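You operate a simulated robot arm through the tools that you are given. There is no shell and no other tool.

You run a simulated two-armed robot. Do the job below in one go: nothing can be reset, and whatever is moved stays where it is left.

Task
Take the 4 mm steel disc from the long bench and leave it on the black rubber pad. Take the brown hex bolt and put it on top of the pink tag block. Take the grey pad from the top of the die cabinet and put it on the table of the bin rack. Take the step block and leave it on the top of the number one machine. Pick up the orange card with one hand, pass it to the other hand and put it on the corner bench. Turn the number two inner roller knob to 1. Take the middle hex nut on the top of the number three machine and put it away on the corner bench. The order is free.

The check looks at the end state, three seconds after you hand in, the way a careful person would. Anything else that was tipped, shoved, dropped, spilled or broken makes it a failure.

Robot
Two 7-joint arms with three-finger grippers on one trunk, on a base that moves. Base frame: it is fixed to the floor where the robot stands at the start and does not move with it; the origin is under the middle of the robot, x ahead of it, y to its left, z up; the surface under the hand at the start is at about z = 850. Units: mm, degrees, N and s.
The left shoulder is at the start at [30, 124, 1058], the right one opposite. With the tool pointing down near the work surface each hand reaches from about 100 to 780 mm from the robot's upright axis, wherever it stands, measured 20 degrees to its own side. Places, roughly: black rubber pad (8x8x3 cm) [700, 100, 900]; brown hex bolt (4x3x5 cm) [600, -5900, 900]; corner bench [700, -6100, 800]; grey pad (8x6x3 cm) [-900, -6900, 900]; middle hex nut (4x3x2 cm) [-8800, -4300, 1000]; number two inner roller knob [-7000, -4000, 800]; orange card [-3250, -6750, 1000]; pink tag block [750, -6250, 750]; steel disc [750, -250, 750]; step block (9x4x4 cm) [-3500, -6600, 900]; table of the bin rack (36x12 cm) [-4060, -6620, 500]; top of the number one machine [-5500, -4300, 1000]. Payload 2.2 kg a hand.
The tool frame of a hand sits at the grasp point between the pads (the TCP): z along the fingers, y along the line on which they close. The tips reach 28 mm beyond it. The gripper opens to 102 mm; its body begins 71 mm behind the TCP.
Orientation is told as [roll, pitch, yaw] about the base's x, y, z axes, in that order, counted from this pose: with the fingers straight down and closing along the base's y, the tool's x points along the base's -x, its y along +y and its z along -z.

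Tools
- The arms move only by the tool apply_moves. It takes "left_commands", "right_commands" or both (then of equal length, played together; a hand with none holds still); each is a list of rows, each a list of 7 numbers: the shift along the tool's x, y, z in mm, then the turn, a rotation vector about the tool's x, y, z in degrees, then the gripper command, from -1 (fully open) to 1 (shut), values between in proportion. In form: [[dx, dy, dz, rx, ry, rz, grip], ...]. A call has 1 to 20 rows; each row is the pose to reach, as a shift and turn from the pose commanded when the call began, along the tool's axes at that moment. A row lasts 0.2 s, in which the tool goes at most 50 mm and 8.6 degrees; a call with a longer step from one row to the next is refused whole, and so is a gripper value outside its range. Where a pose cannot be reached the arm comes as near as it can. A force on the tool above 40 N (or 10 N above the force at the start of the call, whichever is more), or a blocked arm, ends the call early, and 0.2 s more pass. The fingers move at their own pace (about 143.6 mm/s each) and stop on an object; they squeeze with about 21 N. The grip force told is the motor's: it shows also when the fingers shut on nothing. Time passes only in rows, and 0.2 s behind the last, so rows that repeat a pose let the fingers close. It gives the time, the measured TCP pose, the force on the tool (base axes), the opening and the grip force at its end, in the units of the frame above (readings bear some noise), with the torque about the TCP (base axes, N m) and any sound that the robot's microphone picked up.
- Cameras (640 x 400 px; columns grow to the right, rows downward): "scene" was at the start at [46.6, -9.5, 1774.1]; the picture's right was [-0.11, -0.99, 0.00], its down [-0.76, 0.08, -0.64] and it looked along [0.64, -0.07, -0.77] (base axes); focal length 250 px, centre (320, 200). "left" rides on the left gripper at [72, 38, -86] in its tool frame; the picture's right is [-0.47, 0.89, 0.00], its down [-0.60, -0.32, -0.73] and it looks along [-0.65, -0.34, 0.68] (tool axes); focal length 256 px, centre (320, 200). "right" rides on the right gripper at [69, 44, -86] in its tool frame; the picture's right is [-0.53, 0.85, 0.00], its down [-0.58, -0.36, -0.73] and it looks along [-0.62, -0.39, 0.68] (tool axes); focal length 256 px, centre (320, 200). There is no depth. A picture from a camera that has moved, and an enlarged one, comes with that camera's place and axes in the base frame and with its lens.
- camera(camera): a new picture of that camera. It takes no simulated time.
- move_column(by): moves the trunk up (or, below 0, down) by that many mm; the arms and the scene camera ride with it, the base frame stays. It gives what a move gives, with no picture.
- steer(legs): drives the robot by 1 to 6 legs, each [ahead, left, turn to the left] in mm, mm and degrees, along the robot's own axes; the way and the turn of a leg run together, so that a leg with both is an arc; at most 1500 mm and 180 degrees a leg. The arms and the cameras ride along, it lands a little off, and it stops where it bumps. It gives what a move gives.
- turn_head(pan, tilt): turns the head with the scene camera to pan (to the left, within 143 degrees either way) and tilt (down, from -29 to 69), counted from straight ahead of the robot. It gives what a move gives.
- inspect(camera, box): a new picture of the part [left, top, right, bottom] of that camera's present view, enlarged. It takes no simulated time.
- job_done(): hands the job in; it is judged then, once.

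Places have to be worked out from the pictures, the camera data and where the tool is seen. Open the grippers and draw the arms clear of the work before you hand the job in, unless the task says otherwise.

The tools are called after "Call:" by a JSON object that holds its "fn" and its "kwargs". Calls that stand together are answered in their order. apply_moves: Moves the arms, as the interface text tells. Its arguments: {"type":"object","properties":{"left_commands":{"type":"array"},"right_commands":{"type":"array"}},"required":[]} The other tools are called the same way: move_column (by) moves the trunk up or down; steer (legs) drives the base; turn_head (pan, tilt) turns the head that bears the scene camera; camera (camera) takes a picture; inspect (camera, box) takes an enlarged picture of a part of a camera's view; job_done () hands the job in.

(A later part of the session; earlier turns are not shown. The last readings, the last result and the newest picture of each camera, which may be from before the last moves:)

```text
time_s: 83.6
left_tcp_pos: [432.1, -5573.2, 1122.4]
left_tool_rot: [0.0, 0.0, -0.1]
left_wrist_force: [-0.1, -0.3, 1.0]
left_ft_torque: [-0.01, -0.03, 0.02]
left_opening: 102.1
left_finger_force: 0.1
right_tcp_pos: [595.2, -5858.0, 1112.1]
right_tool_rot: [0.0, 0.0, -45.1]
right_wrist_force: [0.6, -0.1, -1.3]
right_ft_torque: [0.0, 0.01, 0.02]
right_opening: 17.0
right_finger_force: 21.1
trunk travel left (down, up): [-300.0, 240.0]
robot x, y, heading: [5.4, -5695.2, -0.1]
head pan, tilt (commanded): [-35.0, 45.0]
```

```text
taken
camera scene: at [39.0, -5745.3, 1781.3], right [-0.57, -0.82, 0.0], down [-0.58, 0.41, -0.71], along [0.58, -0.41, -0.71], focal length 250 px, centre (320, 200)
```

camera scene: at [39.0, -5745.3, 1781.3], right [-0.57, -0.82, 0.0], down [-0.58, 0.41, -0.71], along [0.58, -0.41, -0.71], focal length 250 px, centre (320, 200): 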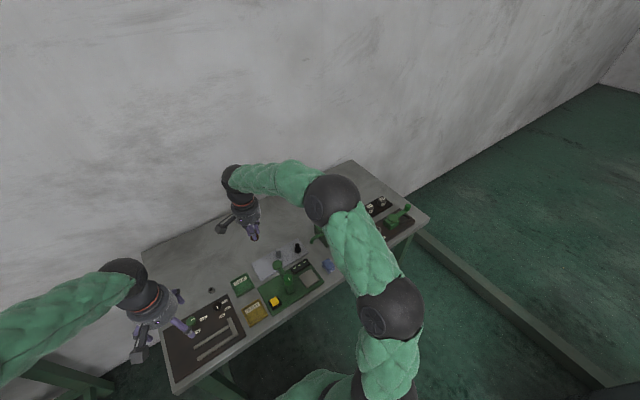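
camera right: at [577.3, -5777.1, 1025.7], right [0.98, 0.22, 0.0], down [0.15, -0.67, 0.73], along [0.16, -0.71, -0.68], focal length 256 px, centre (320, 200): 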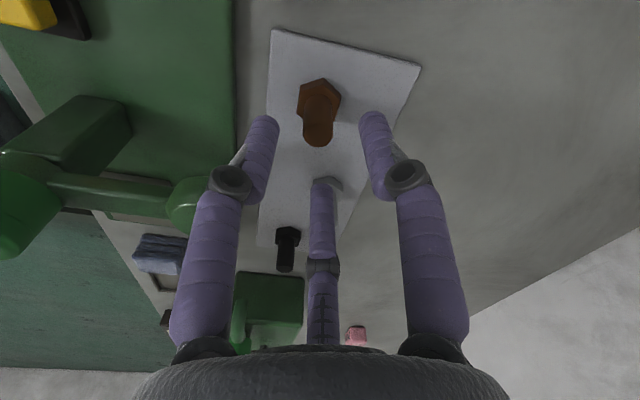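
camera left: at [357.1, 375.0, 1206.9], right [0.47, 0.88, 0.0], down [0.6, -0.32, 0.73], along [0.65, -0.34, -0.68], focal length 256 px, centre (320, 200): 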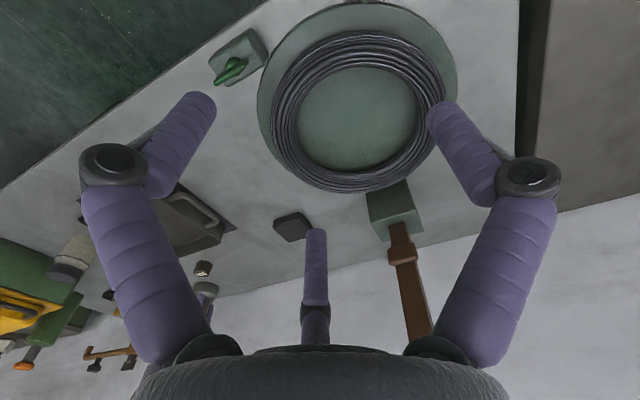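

There is floor visible in front of the chest, so the base has room. I drive 430 mm right and 75 mm ahead, so the pink block is in the right hand's reach.

Call:
{"fn": "steer", "kwargs": {"legs": [[0, -430, 0], [75, 0, 0]]}}

Call:
{"fn": "turn_head", "kwargs": {"pan": -10, "tilt": 50}}

Call:
{"fn": "camera", "kwargs": {"camera": "scene"}}

Call:
{"fn": "camera", "kwargs": {"camera": "right"}}

```text
time_s: 86.9
left_tcp_pos: [507.8, -6006.3, 1121.2]
left_tool_rot: [0.0, 0.1, -0.3]
left_wrist_force: [0.2, 0.3, -0.3]
left_ft_torque: [0.01, 0.06, 0.01]
left_opening: 101.8
left_finger_force: 0.1
right_tcp_pos: [668.2, -6292.0, 1111.7]
right_tool_rot: [-0.1, 0.1, -45.3]
right_wrist_force: [1.1, 0.3, -2.7]
right_ft_torque: [-0.04, 0.04, -0.01]
right_opening: 17.2
right_finger_force: 21.3
trunk travel left (down, up): [-300.0, 240.0]
robot x, y, heading: [76.3, -6130.3, -0.4]
head pan, tilt (commanded): [-35.0, 45.0]
```

```text
time_s: 87.8
left_tcp_pos: [505.8, -6006.4, 1122.4]
left_tool_rot: [-0.1, -0.1, -0.4]
left_wrist_force: [-0.5, 0.1, -0.5]
left_ft_torque: [0.01, -0.01, -0.02]
left_opening: 101.9
left_finger_force: 0.0
right_tcp_pos: [667.9, -6293.0, 1111.8]
right_tool_rot: [0.1, 0.0, -45.2]
right_wrist_force: [0.7, 0.1, -0.7]
right_ft_torque: [0.02, -0.01, 0.0]
right_opening: 17.0
right_finger_force: 21.2
trunk travel left (down, up): [-300.0, 240.0]
robot x, y, heading: [77.6, -6130.5, -0.1]
head pan, tilt (commanded): [-10.0, 50.0]
```

```text
taken
camera scene: at [121.6, -6145.2, 1774.4], right [-0.18, -0.98, 0.0], down [-0.75, 0.14, -0.64], along [0.63, -0.12, -0.77], focal length 250 px, centre (320, 200)
```

scene: 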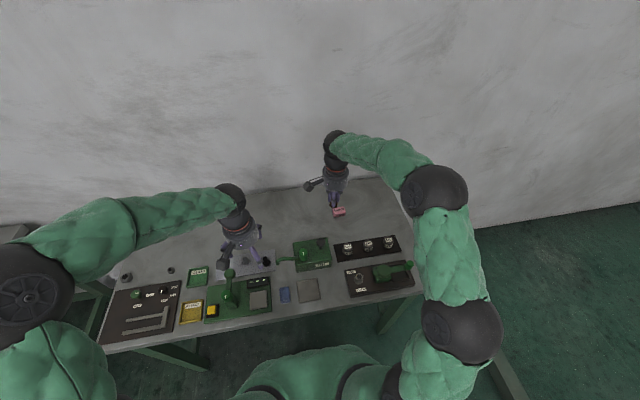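

```text
taken
camera right: at [649.6, -6212.4, 1198.6], right [0.98, 0.22, 0.0], down [0.15, -0.67, 0.73], along [0.16, -0.71, -0.68], focal length 256 px, centre (320, 200)
```

right: 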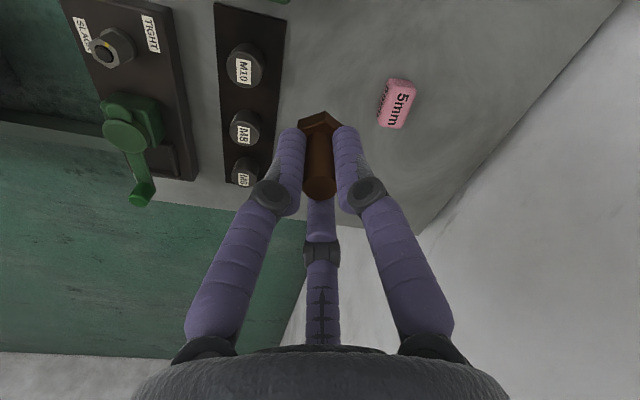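

Call:
{"fn": "inspect", "kwargs": {"camera": "right", "box": [350, 60, 450, 140]}}

Call:
{"fn": "inspect", "kwargs": {"camera": "scene", "box": [300, 170, 380, 230]}}

```text
5.00 times, centred on (400, 100) of right
camera zoom: at [649.6, -6212.4, 1198.6], right [0.98, 0.22, 0.0], down [0.15, -0.67, 0.73], along [0.16, -0.71, -0.68], focal length 1280 px, centre (-80, 700)
```

zoom: 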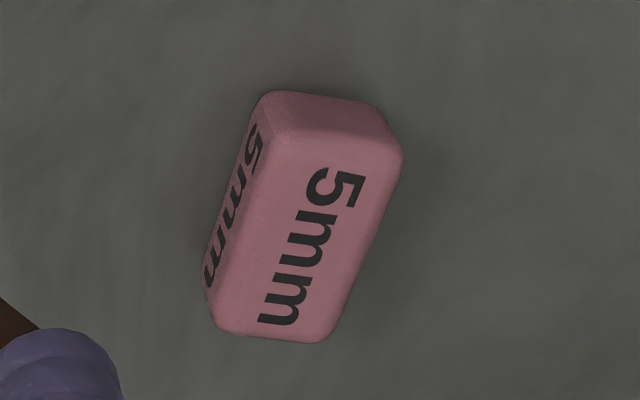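

```text
6.67 times, centred on (340, 200) of scene
camera zoom: at [121.6, -6145.2, 1774.4], right [-0.18, -0.98, 0.0], down [-0.75, 0.14, -0.64], along [0.63, -0.12, -0.77], focal length 1666 px, centre (187, 200)
```

zoom: 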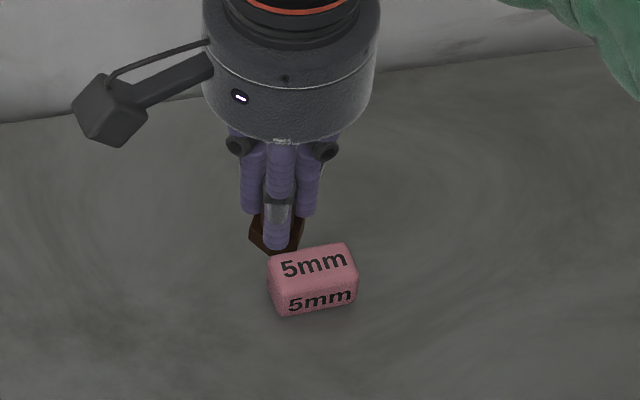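

The pink block's top centre is at about (788, -6353, 882). I move the bolt over it at z≈1000.

Call:
{"fn": "apply_moves", "kwargs": {"right_commands": [[-32, 10.6, 10, 0, 0, 0, 1], [-64, 21.3, 30, 0, 0, 0, 1], [-96, 32, 60, 0, 0, 0, 1], [-127.5, 42.5, 90, 0, 0, 0, 1], [-127.5, 42.5, 112, 0, 0, 0, 1], [-127.5, 42.5, 112, 0, 0, 0, 1]]}}

Call:
{"fn": "inspect", "kwargs": {"camera": "right", "box": [200, 0, 440, 200]}}

Call:
{"fn": "inspect", "kwargs": {"camera": "scene", "box": [300, 150, 400, 230]}}

```text
time_s: 89.2
left_tcp_pos: [505.5, -6007.2, 1120.7]
left_tool_rot: [0.0, 0.0, -0.2]
left_wrist_force: [-0.1, 0.3, -0.2]
left_ft_torque: [0.02, -0.01, -0.01]
left_opening: 102.0
left_finger_force: 0.1
right_tcp_pos: [788.0, -6353.9, 999.6]
right_tool_rot: [0.0, 0.0, -45.2]
right_wrist_force: [-0.3, -0.5, -1.3]
right_ft_torque: [0.01, 0.02, 0.02]
right_opening: 17.4
right_finger_force: 21.1
trunk travel left (down, up): [-300.0, 240.0]
robot x, y, heading: [76.8, -6130.7, -0.4]
head pan, tilt (commanded): [-10.0, 50.0]
```

```text
2.00 times, centred on (320, 100) of right
camera zoom: at [770.8, -6274.0, 1086.6], right [0.98, 0.22, 0.0], down [0.15, -0.67, 0.73], along [0.16, -0.71, -0.68], focal length 512 px, centre (320, 400)
```

zoom: 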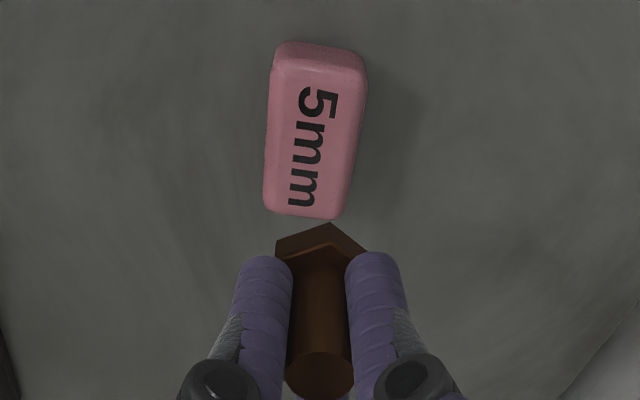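

```text
5.00 times, centred on (350, 190) of scene
camera zoom: at [122.1, -6145.3, 1774.4], right [-0.18, -0.98, 0.0], down [-0.75, 0.14, -0.64], along [0.63, -0.11, -0.77], focal length 1250 px, centre (170, 250)
```

zoom: 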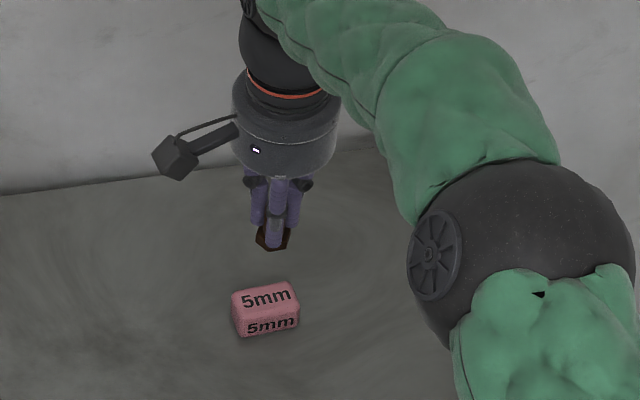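

From the hand camera the block centre lies about 3-4 mm nearer than my TCP, so I correct and lower to z≈952 and look again.

Call:
{"fn": "apply_moves", "kwargs": {"right_commands": [[2, 0.3, 20, 0, 0, 0, 1], [4.2, 0.7, 38, 0, 0, 0, 1], [4.2, 0.7, 48, 0, 0, 0, 1], [4.2, 0.7, 48, 0, 0, 0, 1]]}}

Call:
{"fn": "inspect", "kwargs": {"camera": "right", "box": [220, 40, 420, 240]}}

Call:
{"fn": "inspect", "kwargs": {"camera": "scene", "box": [310, 170, 380, 230]}}

```text
time_s: 90.2
left_tcp_pos: [504.2, -6006.9, 1120.6]
left_tool_rot: [0.0, 0.1, -0.3]
left_wrist_force: [-0.1, -0.4, -0.2]
left_ft_torque: [0.01, -0.02, -0.02]
left_opening: 102.0
left_finger_force: 0.1
right_tcp_pos: [785.7, -6350.4, 951.0]
right_tool_rot: [0.0, 0.0, -45.3]
right_wrist_force: [0.6, -0.6, -1.7]
right_ft_torque: [0.03, 0.0, -0.01]
right_opening: 17.0
right_finger_force: 21.1
trunk travel left (down, up): [-300.0, 240.0]
robot x, y, heading: [75.6, -6133.2, -0.3]
head pan, tilt (commanded): [-10.0, 50.0]
```

```text
2.00 times, centred on (320, 140) of right
camera zoom: at [767.4, -6269.6, 1038.6], right [0.98, 0.22, 0.0], down [0.15, -0.67, 0.73], along [0.16, -0.71, -0.68], focal length 512 px, centre (320, 320)
```

zoom: 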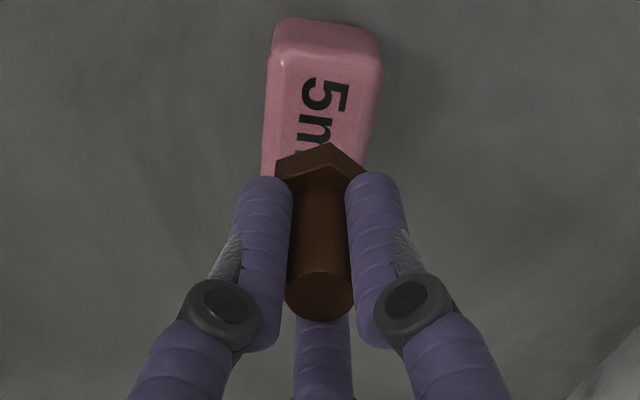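

```text
6.67 times, centred on (345, 200) of scene
camera zoom: at [121.3, -6145.1, 1774.4], right [-0.18, -0.98, 0.0], down [-0.75, 0.14, -0.64], along [0.63, -0.11, -0.77], focal length 1666 px, centre (153, 200)
```

zoom: 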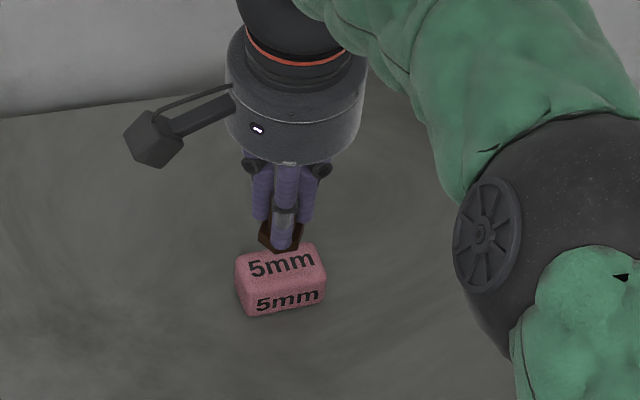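

The block's top spans about y -6325 to -6378 with centre (783.5, -6351.5); I nudge 2 mm and lower gently until contact.

Call:
{"fn": "apply_moves", "kwargs": {"right_commands": [[0.8, -2.3, 6, 0, 0, 0, 1], [0.8, -2.3, 12, 0, 0, 0, 1], [0.8, -2.3, 16, 0, 0, 0, 1], [0.8, -2.3, 16, 0, 0, 0, 1]]}}

Call:
{"fn": "inspect", "kwargs": {"camera": "scene", "box": [310, 170, 380, 230]}}

```text
time_s: 91.2
left_tcp_pos: [506.3, -6006.7, 1122.2]
left_tool_rot: [0.1, 0.0, -0.4]
left_wrist_force: [0.1, 0.6, 0.5]
left_ft_torque: [-0.02, 0.03, -0.02]
left_opening: 101.9
left_finger_force: 0.1
right_tcp_pos: [782.8, -6350.4, 936.5]
right_tool_rot: [0.0, 0.0, -45.3]
right_wrist_force: [0.1, 0.1, -1.9]
right_ft_torque: [-0.02, 0.02, 0.03]
right_opening: 17.0
right_finger_force: 21.0
trunk travel left (down, up): [-300.0, 240.0]
robot x, y, heading: [74.8, -6129.0, -0.4]
head pan, tilt (commanded): [-10.0, 50.0]
```

```text
6.67 times, centred on (345, 200) of scene
camera zoom: at [121.6, -6145.1, 1774.4], right [-0.18, -0.98, 0.0], down [-0.75, 0.14, -0.64], along [0.63, -0.11, -0.77], focal length 1666 px, centre (153, 200)
```

zoom: 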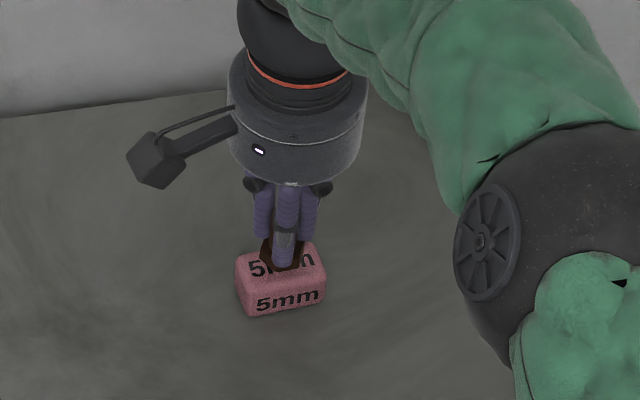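

Well centred; I keep lowering in 1 mm steps.

Call:
{"fn": "apply_moves", "kwargs": {"right_commands": [[0, 0, 1, 0, 0, 0, 1], [0, 0, 2, 0, 0, 0, 1], [0, 0, 3, 0, 0, 0, 1], [0, 0, 4, 0, 0, 0, 1], [0, 0, 4, 0, 0, 0, 1]]}}

```text
time_s: 92.4
left_tcp_pos: [506.0, -6006.3, 1121.4]
left_tool_rot: [0.1, 0.0, -0.3]
left_wrist_force: [-0.2, -0.3, 0.1]
left_ft_torque: [-0.01, -0.02, 0.01]
left_opening: 101.8
left_finger_force: 0.1
right_tcp_pos: [783.0, -6352.6, 932.1]
right_tool_rot: [0.1, 0.0, -45.3]
right_wrist_force: [0.0, -0.3, -1.3]
right_ft_torque: [-0.02, 0.0, 0.04]
right_opening: 17.4
right_finger_force: 21.4
trunk travel left (down, up): [-300.0, 240.0]
robot x, y, heading: [75.7, -6132.6, -0.1]
head pan, tilt (commanded): [-10.0, 50.0]
```

Call:
{"fn": "apply_moves", "kwargs": {"right_commands": [[0, 0, 1, 0, 0, 0, 1], [0, 0, 2, 0, 0, 0, 1], [0, 0, 2, 0, 0, 0, 1]]}}

```text
time_s: 93.2
left_tcp_pos: [505.9, -6008.0, 1121.8]
left_tool_rot: [0.0, 0.0, -0.4]
left_wrist_force: [0.0, 0.1, -0.5]
left_ft_torque: [0.01, 0.0, 0.01]
left_opening: 102.1
left_finger_force: 0.0
right_tcp_pos: [782.0, -6350.9, 929.3]
right_tool_rot: [0.1, 0.0, -45.4]
right_wrist_force: [0.7, -0.3, -0.6]
right_ft_torque: [-0.01, 0.01, 0.01]
right_opening: 17.3
right_finger_force: 20.6
trunk travel left (down, up): [-300.0, 240.0]
robot x, y, heading: [74.1, -6128.1, -0.6]
head pan, tilt (commanded): [-10.0, 50.0]
```

Force has begun to ease (weight partly borne); I lower another 1-2 mm to be certain.

Call:
{"fn": "apply_moves", "kwargs": {"right_commands": [[0, 0, 1, 0, 0, 0, 1], [0, 0, 1, 0, 0, 0, 1], [0, 0, 1, 0, 0, 0, 1]]}}

Call:
{"fn": "inspect", "kwargs": {"camera": "scene", "box": [320, 180, 370, 225]}}

Call:
{"fn": "inspect", "kwargs": {"camera": "right", "box": [220, 40, 420, 240]}}

```text
time_s: 94.0
left_tcp_pos: [506.3, -6005.9, 1121.9]
left_tool_rot: [0.1, -0.1, -0.3]
left_wrist_force: [-0.1, 0.0, 0.4]
left_ft_torque: [0.01, -0.02, -0.01]
left_opening: 101.9
left_finger_force: 0.0
right_tcp_pos: [782.2, -6351.2, 928.3]
right_tool_rot: [0.0, -0.1, -45.2]
right_wrist_force: [0.0, 0.9, -0.4]
right_ft_torque: [0.01, 0.0, 0.0]
right_opening: 17.2
right_finger_force: 20.9
trunk travel left (down, up): [-300.0, 240.0]
robot x, y, heading: [73.8, -6132.1, -0.5]
head pan, tilt (commanded): [-10.0, 50.0]
```

```text
8.89 times, centred on (345, 202) of scene
camera zoom: at [121.6, -6145.2, 1774.4], right [-0.18, -0.98, 0.0], down [-0.75, 0.14, -0.64], along [0.63, -0.11, -0.77], focal length 2221 px, centre (98, 178)
```

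zoom: 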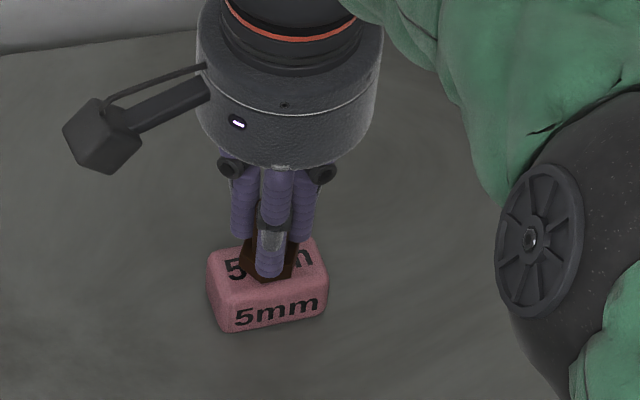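

```text
2.00 times, centred on (320, 140) of right
camera zoom: at [764.6, -6270.9, 1015.3], right [0.98, 0.22, 0.0], down [0.15, -0.67, 0.73], along [0.16, -0.71, -0.68], focal length 512 px, centre (320, 320)
```

zoom: 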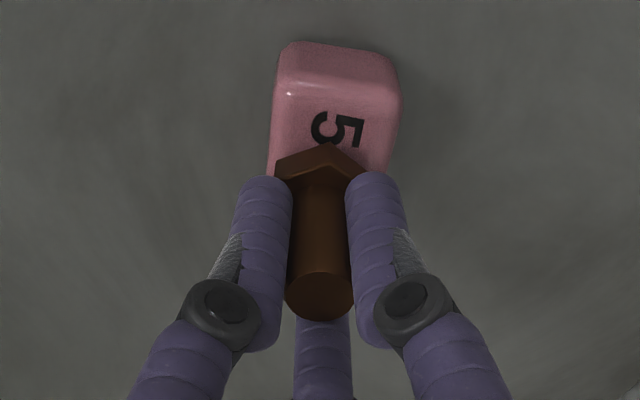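

Not conclusive yet; another 2 mm down.

Call:
{"fn": "apply_moves", "kwargs": {"right_commands": [[0, 0, 1, 0, 0, 0, 1], [0, 0, 2, 0, 0, 0, 1], [0, 0, 2, 0, 0, 0, 1]]}}

```text
time_s: 94.8
left_tcp_pos: [506.1, -6007.5, 1122.5]
left_tool_rot: [0.0, 0.0, -0.4]
left_wrist_force: [1.1, -0.1, 0.5]
left_ft_torque: [0.01, 0.03, 0.0]
left_opening: 101.9
left_finger_force: 0.0
right_tcp_pos: [782.6, -6350.6, 927.2]
right_tool_rot: [0.0, 0.1, -45.3]
right_wrist_force: [0.3, -0.4, -1.9]
right_ft_torque: [0.01, -0.02, 0.0]
right_opening: 17.1
right_finger_force: 20.6
trunk travel left (down, up): [-300.0, 240.0]
robot x, y, heading: [75.5, -6130.6, -0.3]
head pan, tilt (commanded): [-10.0, 50.0]
```

Call:
{"fn": "apply_moves", "kwargs": {"right_commands": [[0, 0, 1, 0, 0, 0, 1], [0, 0, 2, 0, 0, 0, 1], [0, 0, 2, 0, 0, 0, 1]]}}

Call:
{"fn": "inspect", "kwargs": {"camera": "scene", "box": [330, 190, 360, 220]}}

```text
time_s: 95.6
left_tcp_pos: [505.3, -6007.3, 1120.9]
left_tool_rot: [0.0, 0.0, -0.3]
left_wrist_force: [0.1, 0.2, 0.1]
left_ft_torque: [0.01, 0.02, 0.01]
left_opening: 102.0
left_finger_force: 0.0
right_tcp_pos: [782.7, -6350.9, 925.5]
right_tool_rot: [0.0, 0.1, -45.4]
right_wrist_force: [0.0, 0.5, -0.9]
right_ft_torque: [0.0, 0.01, -0.01]
right_opening: 17.1
right_finger_force: 21.4
trunk travel left (down, up): [-300.0, 240.0]
robot x, y, heading: [73.6, -6133.2, -0.5]
head pan, tilt (commanded): [-10.0, 50.0]
```

```text
13.33 times, centred on (345, 205) of scene
camera zoom: at [121.6, -6145.2, 1774.4], right [-0.18, -0.98, 0.0], down [-0.75, 0.14, -0.64], along [0.63, -0.11, -0.77], focal length 3332 px, centre (-13, 133)
```

zoom: 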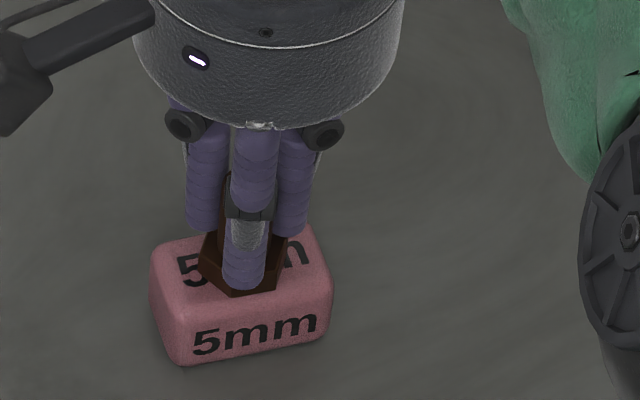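

Still no firm contact; I continue 1 mm at a time.

Call:
{"fn": "apply_moves", "kwargs": {"right_commands": [[0, 0, 1, 0, 0, 0, 1], [0, 0, 2, 0, 0, 0, 1], [0, 0, 2, 0, 0, 0, 1]]}}

```text
time_s: 96.4
left_tcp_pos: [504.7, -6005.9, 1122.9]
left_tool_rot: [0.0, 0.0, -0.3]
left_wrist_force: [-0.5, 0.0, 0.2]
left_ft_torque: [0.01, -0.04, 0.02]
left_opening: 102.2
left_finger_force: 0.1
right_tcp_pos: [783.1, -6351.9, 924.2]
right_tool_rot: [0.1, -0.1, -45.3]
right_wrist_force: [-1.8, 0.4, 7.4]
right_ft_torque: [0.05, 0.07, -0.03]
right_opening: 17.1
right_finger_force: 21.0
trunk travel left (down, up): [-300.0, 240.0]
robot x, y, heading: [77.2, -6130.2, -0.4]
head pan, tilt (commanded): [-10.0, 50.0]
```

Contact (+7 N). I ease the pressure, open the fingers and rise.

Call:
{"fn": "apply_moves", "kwargs": {"right_commands": [[0, 0, -1, 0, 0, 0, 1], [0, 0, -1, 0, 0, 0, 0.55], [0, 0, -1, 0, 0, 0, 0.4], [0, 0, -1, 0, 0, 0, 0.2], [0, 0, -1, 0, 0, 0, 0.2], [0, 0, -15, 0, 0, 0, 0.2], [0, 0, -40, 0, 0, 0, 0.2], [0, 0, -80, 0, 0, 0, 0.2], [0, 0, -125, 0, 0, 0, 0.2]]}}

Call:
{"fn": "inspect", "kwargs": {"camera": "scene", "box": [310, 170, 380, 230]}}

Call:
{"fn": "camera", "kwargs": {"camera": "right"}}

```text
time_s: 98.4
left_tcp_pos: [504.8, -6005.8, 1121.6]
left_tool_rot: [0.1, 0.1, -0.3]
left_wrist_force: [0.0, 0.0, -0.3]
left_ft_torque: [-0.01, -0.02, -0.01]
left_opening: 102.0
left_finger_force: 0.1
right_tcp_pos: [782.4, -6350.0, 1047.7]
right_tool_rot: [0.0, 0.0, -45.1]
right_wrist_force: [-1.1, 0.8, -0.3]
right_ft_torque: [0.01, -0.01, 0.0]
right_opening: 40.8
right_finger_force: 0.0
trunk travel left (down, up): [-300.0, 240.0]
robot x, y, heading: [72.8, -6131.7, -0.5]
head pan, tilt (commanded): [-10.0, 50.0]
```

```text
6.67 times, centred on (345, 200) of scene
camera zoom: at [120.4, -6144.8, 1774.5], right [-0.18, -0.98, 0.0], down [-0.75, 0.14, -0.64], along [0.63, -0.11, -0.77], focal length 1666 px, centre (153, 200)
```

zoom: 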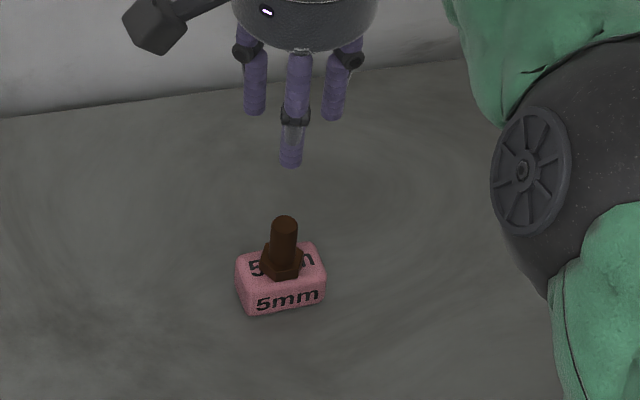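

```text
taken
camera right: at [764.8, -6269.5, 1134.8], right [0.98, 0.22, 0.0], down [0.15, -0.67, 0.73], along [0.16, -0.71, -0.68], focal length 256 px, centre (320, 200)
```

right: 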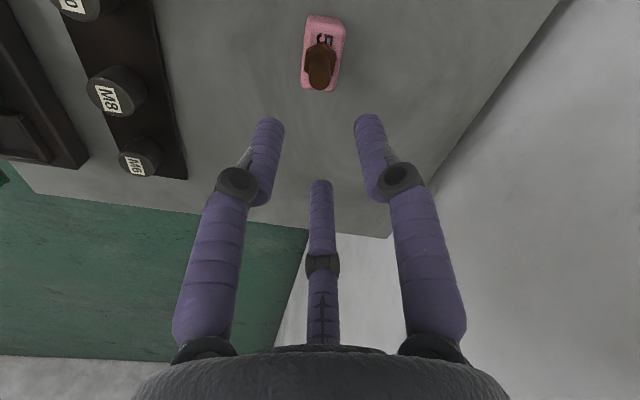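

The bolt stands upright on the pink block. I draw the right hand up and back, back away from the bench, and turn toward the die cabinet.

Call:
{"fn": "apply_moves", "kwargs": {"right_commands": [[0, 0, -40, 0, 0, 0, 0.2], [25, -37, -62, 0, 0, 0, 0.2], [50, -75, -62, 0, 0, 0, 0], [75, -112, -62, 0, 0, 0, -0.3], [100, -150, -62, 0, 0, 0, -0.5], [126, -187, -62, 0, 0, 0, -0.5], [151, -225, -62, 0, 0, 0, -0.5], [176, -262, -62, 0, 0, 0, -0.5]]}}

Call:
{"fn": "steer", "kwargs": {"legs": [[-500, 0, 0]]}}

Call:
{"fn": "turn_head", "kwargs": {"pan": -110, "tilt": 25}}

Call:
{"fn": "camera", "kwargs": {"camera": "scene"}}

```text
time_s: 100.2
left_tcp_pos: [504.1, -6007.3, 1122.7]
left_tool_rot: [0.0, -0.1, -0.3]
left_wrist_force: [-0.3, 0.0, -0.7]
left_ft_torque: [-0.02, -0.01, -0.01]
left_opening: 102.1
left_finger_force: 0.1
right_tcp_pos: [471.1, -6409.7, 1113.0]
right_tool_rot: [-0.1, 0.1, -45.3]
right_wrist_force: [-0.1, -1.1, -0.3]
right_ft_torque: [0.01, -0.03, 0.06]
right_opening: 76.7
right_finger_force: 0.2
trunk travel left (down, up): [-300.0, 240.0]
robot x, y, heading: [73.5, -6130.3, -0.4]
head pan, tilt (commanded): [-10.0, 50.0]
```

```text
time_s: 103.1
left_tcp_pos: [4.3, -6003.4, 1121.5]
left_tool_rot: [0.0, 0.0, 0.0]
left_wrist_force: [-0.8, 0.5, 0.0]
left_ft_torque: [0.0, -0.01, 0.02]
left_opening: 102.1
left_finger_force: 0.1
right_tcp_pos: [-28.1, -6406.5, 1111.1]
right_tool_rot: [0.0, 0.0, -45.1]
right_wrist_force: [-0.6, 0.4, -0.1]
right_ft_torque: [0.01, -0.03, 0.0]
right_opening: 76.6
right_finger_force: 0.0
trunk travel left (down, up): [-300.0, 240.0]
robot x, y, heading: [-424.9, -6127.7, 0.1]
head pan, tilt (commanded): [-10.0, 50.0]
```

```text
time_s: 104.9
left_tcp_pos: [4.6, -6003.4, 1122.4]
left_tool_rot: [0.0, 0.0, -0.1]
left_wrist_force: [-0.7, 0.3, -1.3]
left_ft_torque: [-0.02, 0.02, -0.04]
left_opening: 102.2
left_finger_force: 0.0
right_tcp_pos: [-27.1, -6405.2, 1111.5]
right_tool_rot: [0.0, 0.0, -45.1]
right_wrist_force: [-0.1, -0.2, -0.4]
right_ft_torque: [-0.03, 0.0, 0.0]
right_opening: 76.6
right_finger_force: 0.1
trunk travel left (down, up): [-300.0, 240.0]
robot x, y, heading: [-425.0, -6128.4, 0.2]
head pan, tilt (commanded): [-110.0, 25.0]
```

```text
taken
camera scene: at [-486.5, -6216.4, 1811.9], right [-0.94, 0.34, 0.0], down [0.14, 0.4, -0.91], along [-0.31, -0.85, -0.42], focal length 250 px, centre (320, 200)
```

scene: 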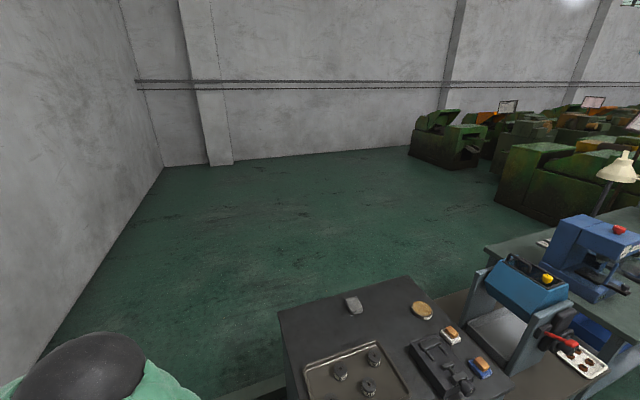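

The cabinet is close on my right; the grey item on it computes to about (-932, -6967). I turn to face it and shift over.

Call:
{"fn": "steer", "kwargs": {"legs": [[0, 0, -90], [0, -345, 0]]}}

Call:
{"fn": "turn_head", "kwargs": {"pan": -5, "tilt": 45}}

Call:
{"fn": "camera", "kwargs": {"camera": "scene"}}

```text
time_s: 110.9
left_tcp_pos: [-641.5, -6560.2, 1121.6]
left_tool_rot: [0.0, 0.0, -89.5]
left_wrist_force: [-0.4, -0.4, -0.2]
left_ft_torque: [-0.02, 0.01, -0.02]
left_opening: 102.0
left_finger_force: 0.1
right_tcp_pos: [-1043.3, -6533.7, 1111.4]
right_tool_rot: [0.0, 0.1, -134.4]
right_wrist_force: [0.0, 0.0, 0.0]
right_ft_torque: [-0.03, -0.01, 0.0]
right_opening: 76.5
right_finger_force: 0.0
trunk travel left (down, up): [-300.0, 240.0]
robot x, y, heading: [-773.3, -6134.4, -89.7]
head pan, tilt (commanded): [-110.0, 25.0]
```

```text
time_s: 112.7
left_tcp_pos: [-639.6, -6560.8, 1120.7]
left_tool_rot: [0.0, 0.1, -89.6]
left_wrist_force: [-0.3, 0.0, 0.2]
left_ft_torque: [0.0, -0.05, -0.01]
left_opening: 102.1
left_finger_force: 0.0
right_tcp_pos: [-1043.0, -6533.4, 1111.8]
right_tool_rot: [0.0, 0.0, -134.3]
right_wrist_force: [-0.2, -0.7, 0.6]
right_ft_torque: [-0.01, -0.02, -0.01]
right_opening: 76.5
right_finger_force: 0.0
trunk travel left (down, up): [-300.0, 240.0]
robot x, y, heading: [-771.0, -6132.7, -89.7]
head pan, tilt (commanded): [-5.0, 45.0]
```

```text
taken
camera scene: at [-777.1, -6184.2, 1781.3], right [-1.0, 0.08, 0.0], down [0.06, 0.7, -0.71], along [-0.06, -0.7, -0.71], focal length 250 px, centre (320, 200)
```

scene: 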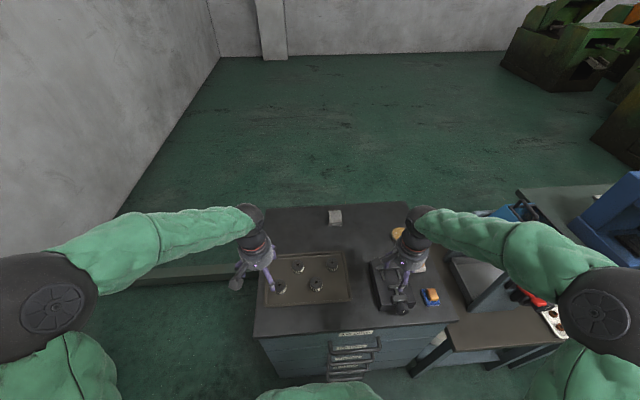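

Call:
{"fn": "inspect", "kwargs": {"camera": "scene", "box": [250, 190, 450, 330]}}

Call:
{"fn": "camera", "kwargs": {"camera": "left"}}

Call:
{"fn": "camera", "kwargs": {"camera": "right"}}

```text
2.86 times, centred on (350, 260) of scene
camera zoom: at [-777.1, -6184.2, 1781.3], right [-1.0, 0.08, 0.0], down [0.06, 0.7, -0.71], along [-0.06, -0.7, -0.71], focal length 714 px, centre (234, 29)
```

zoom: 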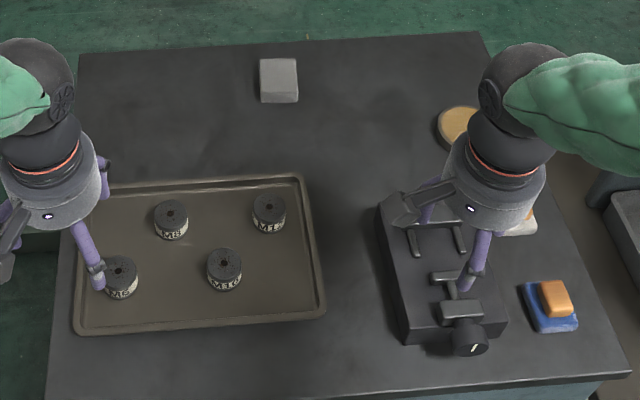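

```text
taken
camera left: at [-603.7, -6488.4, 1207.0], right [0.89, -0.46, 0.0], down [-0.31, -0.61, 0.73], along [-0.33, -0.65, -0.68], focal length 256 px, centre (320, 200)
```

left: 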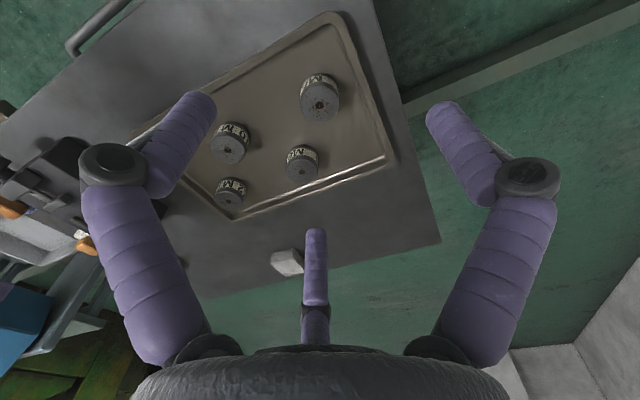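

```text
taken
camera right: at [-963.7, -6513.8, 1197.5], right [0.23, -0.97, 0.0], down [-0.66, -0.16, 0.73], along [-0.71, -0.17, -0.68], focal length 256 px, centre (320, 200)
```

right: 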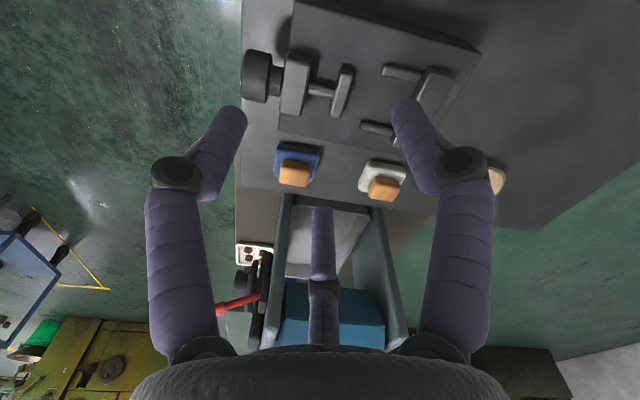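

Call:
{"fn": "inspect", "kwargs": {"camera": "scene", "box": [310, 195, 360, 235]}}

Call:
{"fn": "inspect", "kwargs": {"camera": "right", "box": [260, 120, 520, 280]}}

```text
10.00 times, centred on (335, 215) of scene
camera zoom: at [-777.1, -6184.2, 1781.3], right [-1.0, 0.08, 0.0], down [0.06, 0.7, -0.71], along [-0.06, -0.7, -0.71], focal length 2499 px, centre (170, 50)
```

zoom: 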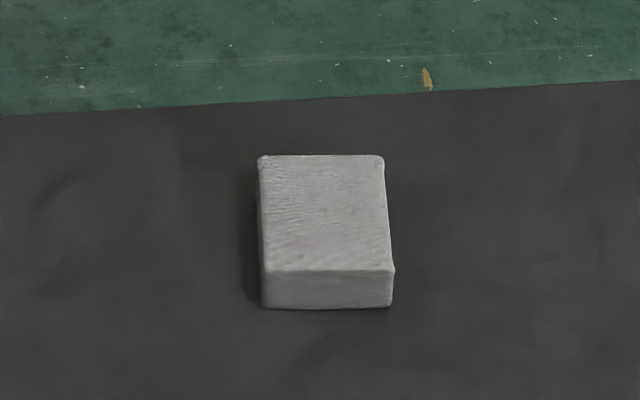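

```text
2.46 times, centred on (390, 200) of right
camera zoom: at [-963.7, -6513.8, 1197.5], right [0.23, -0.97, 0.0], down [-0.66, -0.16, 0.73], along [-0.71, -0.17, -0.68], focal length 630 px, centre (148, 200)
```

zoom: 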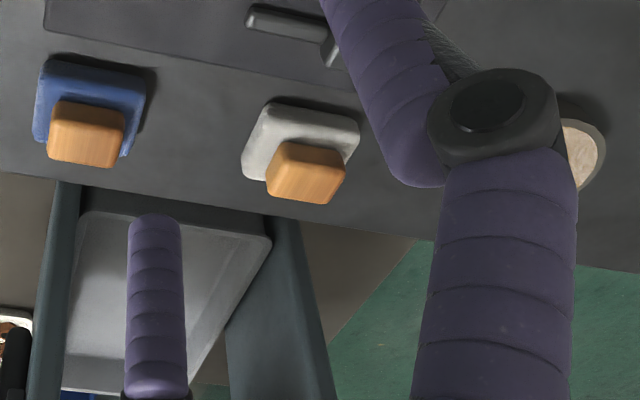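

The grey felt block at the cabinet's back is the pad, about 60 x 77 x 25 mm at roughly (-914, -6955), too far to reach from the front. I'll go to the cabinet's left end and take it with the left hand from there.

Call:
{"fn": "steer", "kwargs": {"legs": [[0, 520, 0], [0, 0, -90], [0, 640, 0]]}}

Call:
{"fn": "turn_head", "kwargs": {"pan": 10, "tilt": 50}}

Call:
{"fn": "camera", "kwargs": {"camera": "scene"}}

Call:
{"fn": "camera", "kwargs": {"camera": "left"}}

```text
time_s: 122.8
left_tcp_pos: [-681.3, -6893.5, 1121.8]
left_tool_rot: [-0.1, 0.0, 179.8]
left_wrist_force: [0.3, 0.4, -0.8]
left_ft_torque: [-0.02, 0.0, -0.04]
left_opening: 101.7
left_finger_force: 0.0
right_tcp_pos: [-650.7, -6492.5, 1111.7]
right_tool_rot: [0.0, 0.0, 134.8]
right_wrist_force: [0.6, 0.0, 0.6]
right_ft_torque: [0.02, 0.01, 0.02]
right_opening: 76.3
right_finger_force: 0.2
trunk travel left (down, up): [-300.0, 240.0]
robot x, y, heading: [-251.4, -6765.8, 180.1]
head pan, tilt (commanded): [-5.0, 45.0]
```

```text
time_s: 123.5
left_tcp_pos: [-680.8, -6892.7, 1121.2]
left_tool_rot: [0.1, -0.1, 179.7]
left_wrist_force: [0.5, 0.2, 0.6]
left_ft_torque: [-0.03, -0.01, -0.03]
left_opening: 101.9
left_finger_force: 0.0
right_tcp_pos: [-649.1, -6490.9, 1110.2]
right_tool_rot: [0.0, 0.1, 134.9]
right_wrist_force: [0.0, -0.5, -0.4]
right_ft_torque: [0.0, -0.01, 0.0]
right_opening: 76.5
right_finger_force: 0.1
trunk travel left (down, up): [-300.0, 240.0]
robot x, y, heading: [-249.7, -6766.0, 179.9]
head pan, tilt (commanded): [10.0, 50.0]
```

```text
taken
camera scene: at [-297.1, -6783.1, 1774.4], right [-0.17, 0.99, 0.0], down [0.75, 0.13, -0.64], along [-0.63, -0.11, -0.77], focal length 250 px, centre (320, 200)
```

scene: 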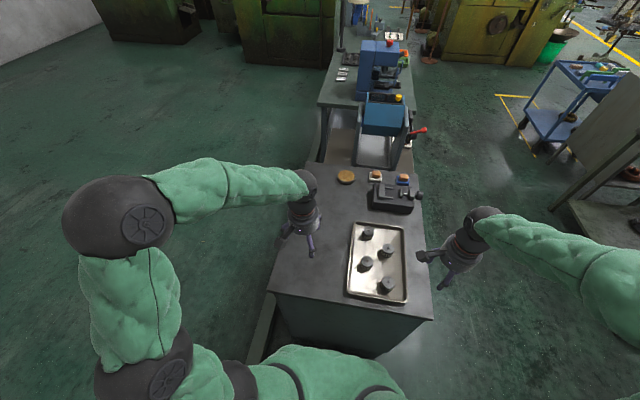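

```text
taken
camera left: at [-609.4, -6932.4, 1207.0], right [-0.47, -0.88, 0.0], down [-0.6, 0.32, 0.73], along [-0.65, 0.34, -0.68], focal length 256 px, centre (320, 200)
```

left: 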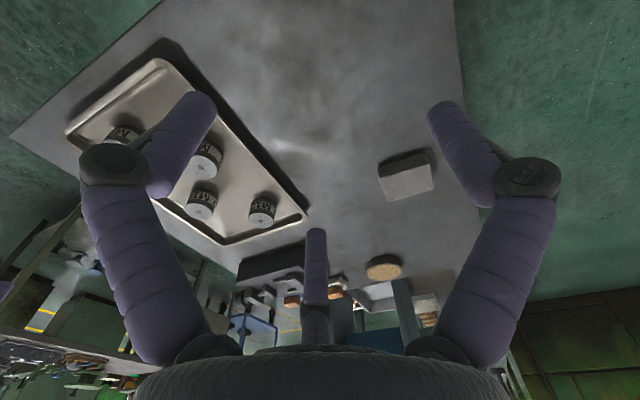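

The pad is now seen clearly by the left hand camera. I enlarge it to locate it.

Call:
{"fn": "inspect", "kwargs": {"camera": "left", "box": [350, 120, 470, 220]}}

Call:
{"fn": "inspect", "kwargs": {"camera": "scene", "box": [270, 180, 370, 250]}}

```text
4.00 times, centred on (410, 170) of left
camera zoom: at [-609.4, -6932.4, 1207.0], right [-0.47, -0.88, 0.0], down [-0.6, 0.32, 0.73], along [-0.65, 0.34, -0.68], focal length 1024 px, centre (-40, 320)
```

zoom: 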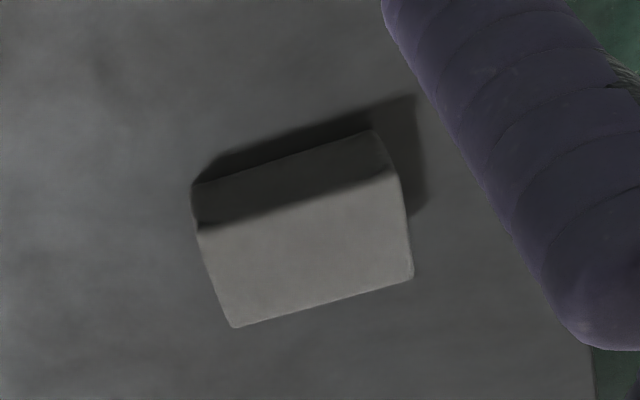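

```text
5.71 times, centred on (320, 215) of scene
camera zoom: at [-297.1, -6783.1, 1774.4], right [-0.17, 0.99, 0.0], down [0.75, 0.13, -0.64], along [-0.63, -0.11, -0.77], focal length 1428 px, centre (320, 114)
```

zoom: 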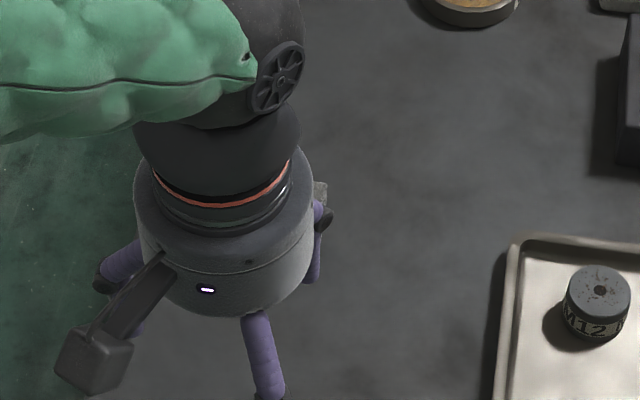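

Triangulating, the pad's top centre is about (-912, -6926, 917). I bring the left hand above it at z≈1020, thumb along the pad's long side.

Call:
{"fn": "apply_moves", "kwargs": {"left_commands": [[-46, 7, 5, 0, 0, 0, -1], [-92, 14, 20, 0, 0, 0, -1], [-138, 21, 35, 0, 0, 0, -1], [-184, 28, 50, 0, 0, 0, -1], [-230.8, 35, 60, 0, 0, 0, -1], [-230.8, 35, 100, 0, 0, 0, -1], [-230.8, 35, 100, 0, 0, 0, -1]]}}

Call:
{"fn": "camera", "kwargs": {"camera": "left"}}

Call:
{"fn": "inspect", "kwargs": {"camera": "scene", "box": [260, 120, 400, 220]}}

```text
time_s: 125.1
left_tcp_pos: [-913.2, -6927.3, 1021.6]
left_tool_rot: [0.0, 0.0, 179.8]
left_wrist_force: [0.8, 0.7, 0.5]
left_ft_torque: [0.0, -0.02, 0.05]
left_opening: 101.8
left_finger_force: 0.0
right_tcp_pos: [-649.1, -6490.5, 1110.9]
right_tool_rot: [-0.1, 0.2, 134.8]
right_wrist_force: [-0.4, 0.6, 0.0]
right_ft_torque: [-0.01, 0.01, -0.01]
right_opening: 76.6
right_finger_force: 0.0
trunk travel left (down, up): [-300.0, 240.0]
robot x, y, heading: [-253.4, -6769.0, 180.0]
head pan, tilt (commanded): [10.0, 50.0]
```

```text
taken
camera left: at [-841.4, -6967.3, 1107.0], right [-0.47, -0.88, 0.0], down [-0.6, 0.32, 0.73], along [-0.65, 0.34, -0.68], focal length 256 px, centre (320, 200)
```

left: 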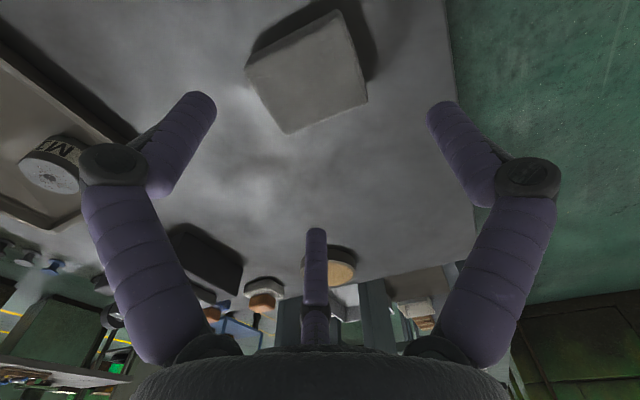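

```text
4.00 times, centred on (330, 170) of scene
camera zoom: at [-297.1, -6783.2, 1774.4], right [-0.17, 0.99, 0.0], down [0.76, 0.13, -0.64], along [-0.63, -0.11, -0.77], focal length 1000 px, centre (280, 320)
```

zoom: 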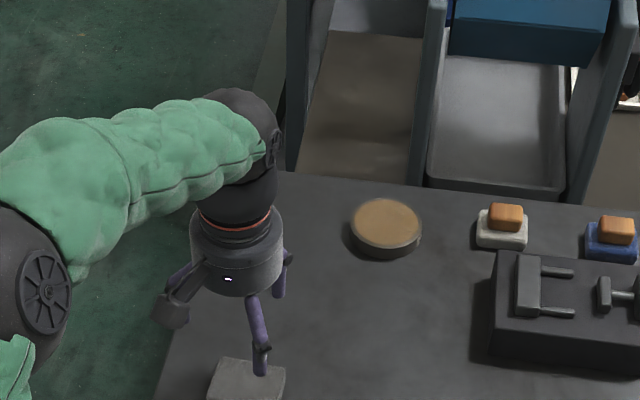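

Refined centre (-909, -6924). I correct and descend to z≈932, fingers wide open, and check again.

Call:
{"fn": "apply_moves", "kwargs": {"left_commands": [[2, -2, 25, 0, 0, 0, -1], [3.7, -4, 50, 0, 0, 0, -1], [3.7, -4, 75, 0, 0, 0, -1], [3.7, -4, 88, 0, 0, 0, -1], [3.7, -4, 88, 0, 0, 0, -1]]}}

Call:
{"fn": "camera", "kwargs": {"camera": "left"}}

Call:
{"fn": "inspect", "kwargs": {"camera": "scene", "box": [260, 150, 380, 240]}}

```text
time_s: 126.3
left_tcp_pos: [-907.1, -6923.1, 932.5]
left_tool_rot: [0.0, 0.0, 179.7]
left_wrist_force: [-0.8, -0.1, 0.0]
left_ft_torque: [0.02, 0.03, 0.02]
left_opening: 102.1
left_finger_force: 0.1
right_tcp_pos: [-648.6, -6491.8, 1111.0]
right_tool_rot: [-0.1, 0.1, 134.9]
right_wrist_force: [0.1, 1.2, -0.6]
right_ft_torque: [0.01, 0.01, 0.01]
right_opening: 76.5
right_finger_force: 0.0
trunk travel left (down, up): [-300.0, 240.0]
robot x, y, heading: [-251.5, -6769.9, 179.7]
head pan, tilt (commanded): [10.0, 50.0]
```

```text
taken
camera left: at [-836.5, -6963.0, 1018.6], right [-0.47, -0.88, 0.0], down [-0.6, 0.32, 0.73], along [-0.65, 0.34, -0.68], focal length 256 px, centre (320, 200)
```

left: 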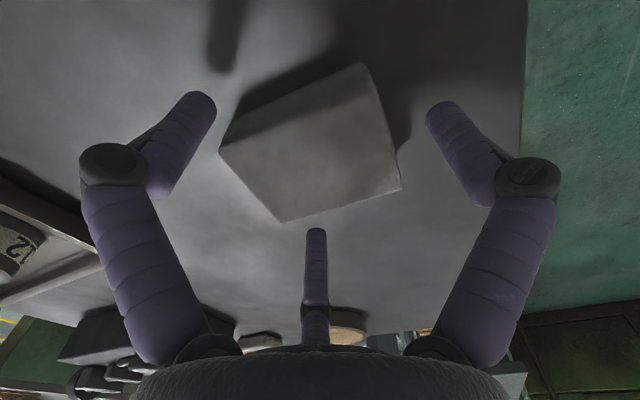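

```text
4.44 times, centred on (320, 195) of scene
camera zoom: at [-297.1, -6783.5, 1774.4], right [-0.17, 0.99, 0.0], down [0.76, 0.13, -0.64], along [-0.63, -0.11, -0.77], focal length 1111 px, centre (320, 222)
```

zoom: 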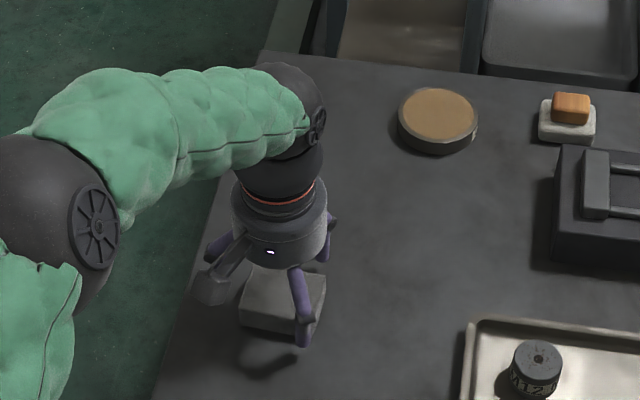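

The pad is centred between the fingers. I go down the last bit carefully.

Call:
{"fn": "apply_moves", "kwargs": {"left_commands": [[0, 0, 3, 0, 0, 0, -1], [0, 0, 6, 0, 0, 0, -1], [0, 0, 8, 0, 0, 0, -1], [0, 0, 8, 0, 0, 0, -1]]}}

Call:
{"fn": "camera", "kwargs": {"camera": "left"}}

```text
time_s: 127.3
left_tcp_pos: [-909.0, -6923.9, 925.4]
left_tool_rot: [-0.1, 0.1, 179.9]
left_wrist_force: [-0.4, -0.2, -0.8]
left_ft_torque: [-0.03, -0.01, -0.01]
left_opening: 102.2
left_finger_force: 0.0
right_tcp_pos: [-649.1, -6490.8, 1110.7]
right_tool_rot: [0.0, 0.1, 134.8]
right_wrist_force: [-0.2, -0.4, -0.8]
right_ft_torque: [0.0, -0.03, 0.03]
right_opening: 76.6
right_finger_force: 0.0
trunk travel left (down, up): [-300.0, 240.0]
robot x, y, heading: [-250.1, -6770.6, 179.9]
head pan, tilt (commanded): [10.0, 50.0]
```

```text
taken
camera left: at [-836.8, -6963.1, 1010.8], right [-0.47, -0.88, 0.0], down [-0.6, 0.32, 0.73], along [-0.65, 0.34, -0.68], focal length 256 px, centre (320, 200)
```

left: 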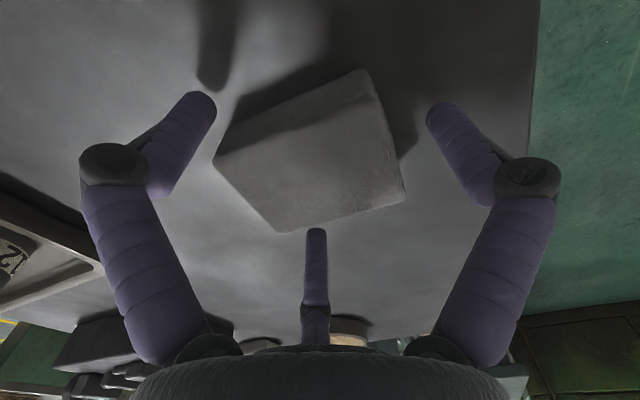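

Call:
{"fn": "apply_moves", "kwargs": {"left_commands": [[0, 0, 2, 0, 0, 0, -1], [0, 0, 4, 0, 0, 0, -1], [0, 0, 4, 0, 0, 0, -1]]}}

```text
time_s: 128.1
left_tcp_pos: [-907.9, -6924.7, 920.7]
left_tool_rot: [0.0, 0.1, 179.8]
left_wrist_force: [-0.7, 0.3, 0.0]
left_ft_torque: [0.03, -0.02, 0.02]
left_opening: 102.1
left_finger_force: 0.1
right_tcp_pos: [-647.8, -6492.2, 1110.5]
right_tool_rot: [0.0, 0.1, 134.8]
right_wrist_force: [0.3, 0.0, -0.6]
right_ft_torque: [-0.02, 0.01, 0.02]
right_opening: 76.6
right_finger_force: 0.1
trunk travel left (down, up): [-300.0, 240.0]
robot x, y, heading: [-253.4, -6772.3, 179.9]
head pan, tilt (commanded): [10.0, 50.0]
```

Still free of the cabinet top at z 920.7; I go on 1-2 mm at a time.

Call:
{"fn": "apply_moves", "kwargs": {"left_commands": [[0, 0, 1.5, 0, 0, 0, -1], [0, 0, 3, 0, 0, 0, -1], [0, 0, 4, 0, 0, 0, -1], [0, 0, 4, 0, 0, 0, -1]]}}

Call:
{"fn": "inspect", "kwargs": {"camera": "left", "box": [120, 40, 500, 260]}}

```text
time_s: 129.1
left_tcp_pos: [-907.3, -6924.8, 918.5]
left_tool_rot: [0.0, 0.0, 179.8]
left_wrist_force: [1.0, 0.2, 0.0]
left_ft_torque: [0.02, -0.04, 0.01]
left_opening: 101.9
left_finger_force: 0.1
right_tcp_pos: [-648.5, -6492.8, 1111.2]
right_tool_rot: [0.0, 0.1, 134.7]
right_wrist_force: [-0.3, -0.6, -0.1]
right_ft_torque: [-0.03, 0.0, 0.0]
right_opening: 76.4
right_finger_force: 0.2
trunk travel left (down, up): [-300.0, 240.0]
robot x, y, heading: [-250.2, -6769.5, 179.8]
head pan, tilt (commanded): [10.0, 50.0]
```

```text
1.68 times, centred on (310, 150) of left
camera zoom: at [-836.6, -6963.0, 1002.8], right [-0.47, -0.88, 0.0], down [-0.6, 0.32, 0.73], along [-0.65, 0.34, -0.68], focal length 431 px, centre (337, 284)
```

zoom: 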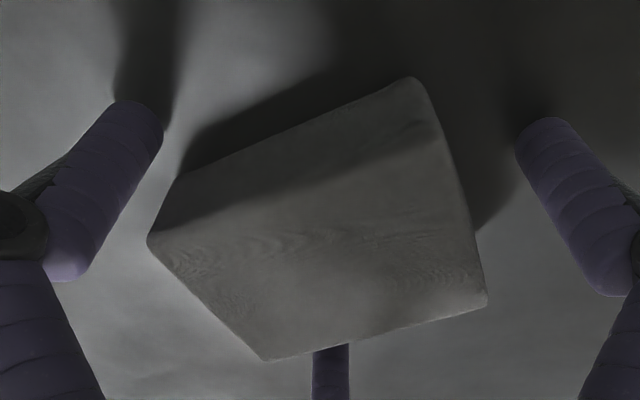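

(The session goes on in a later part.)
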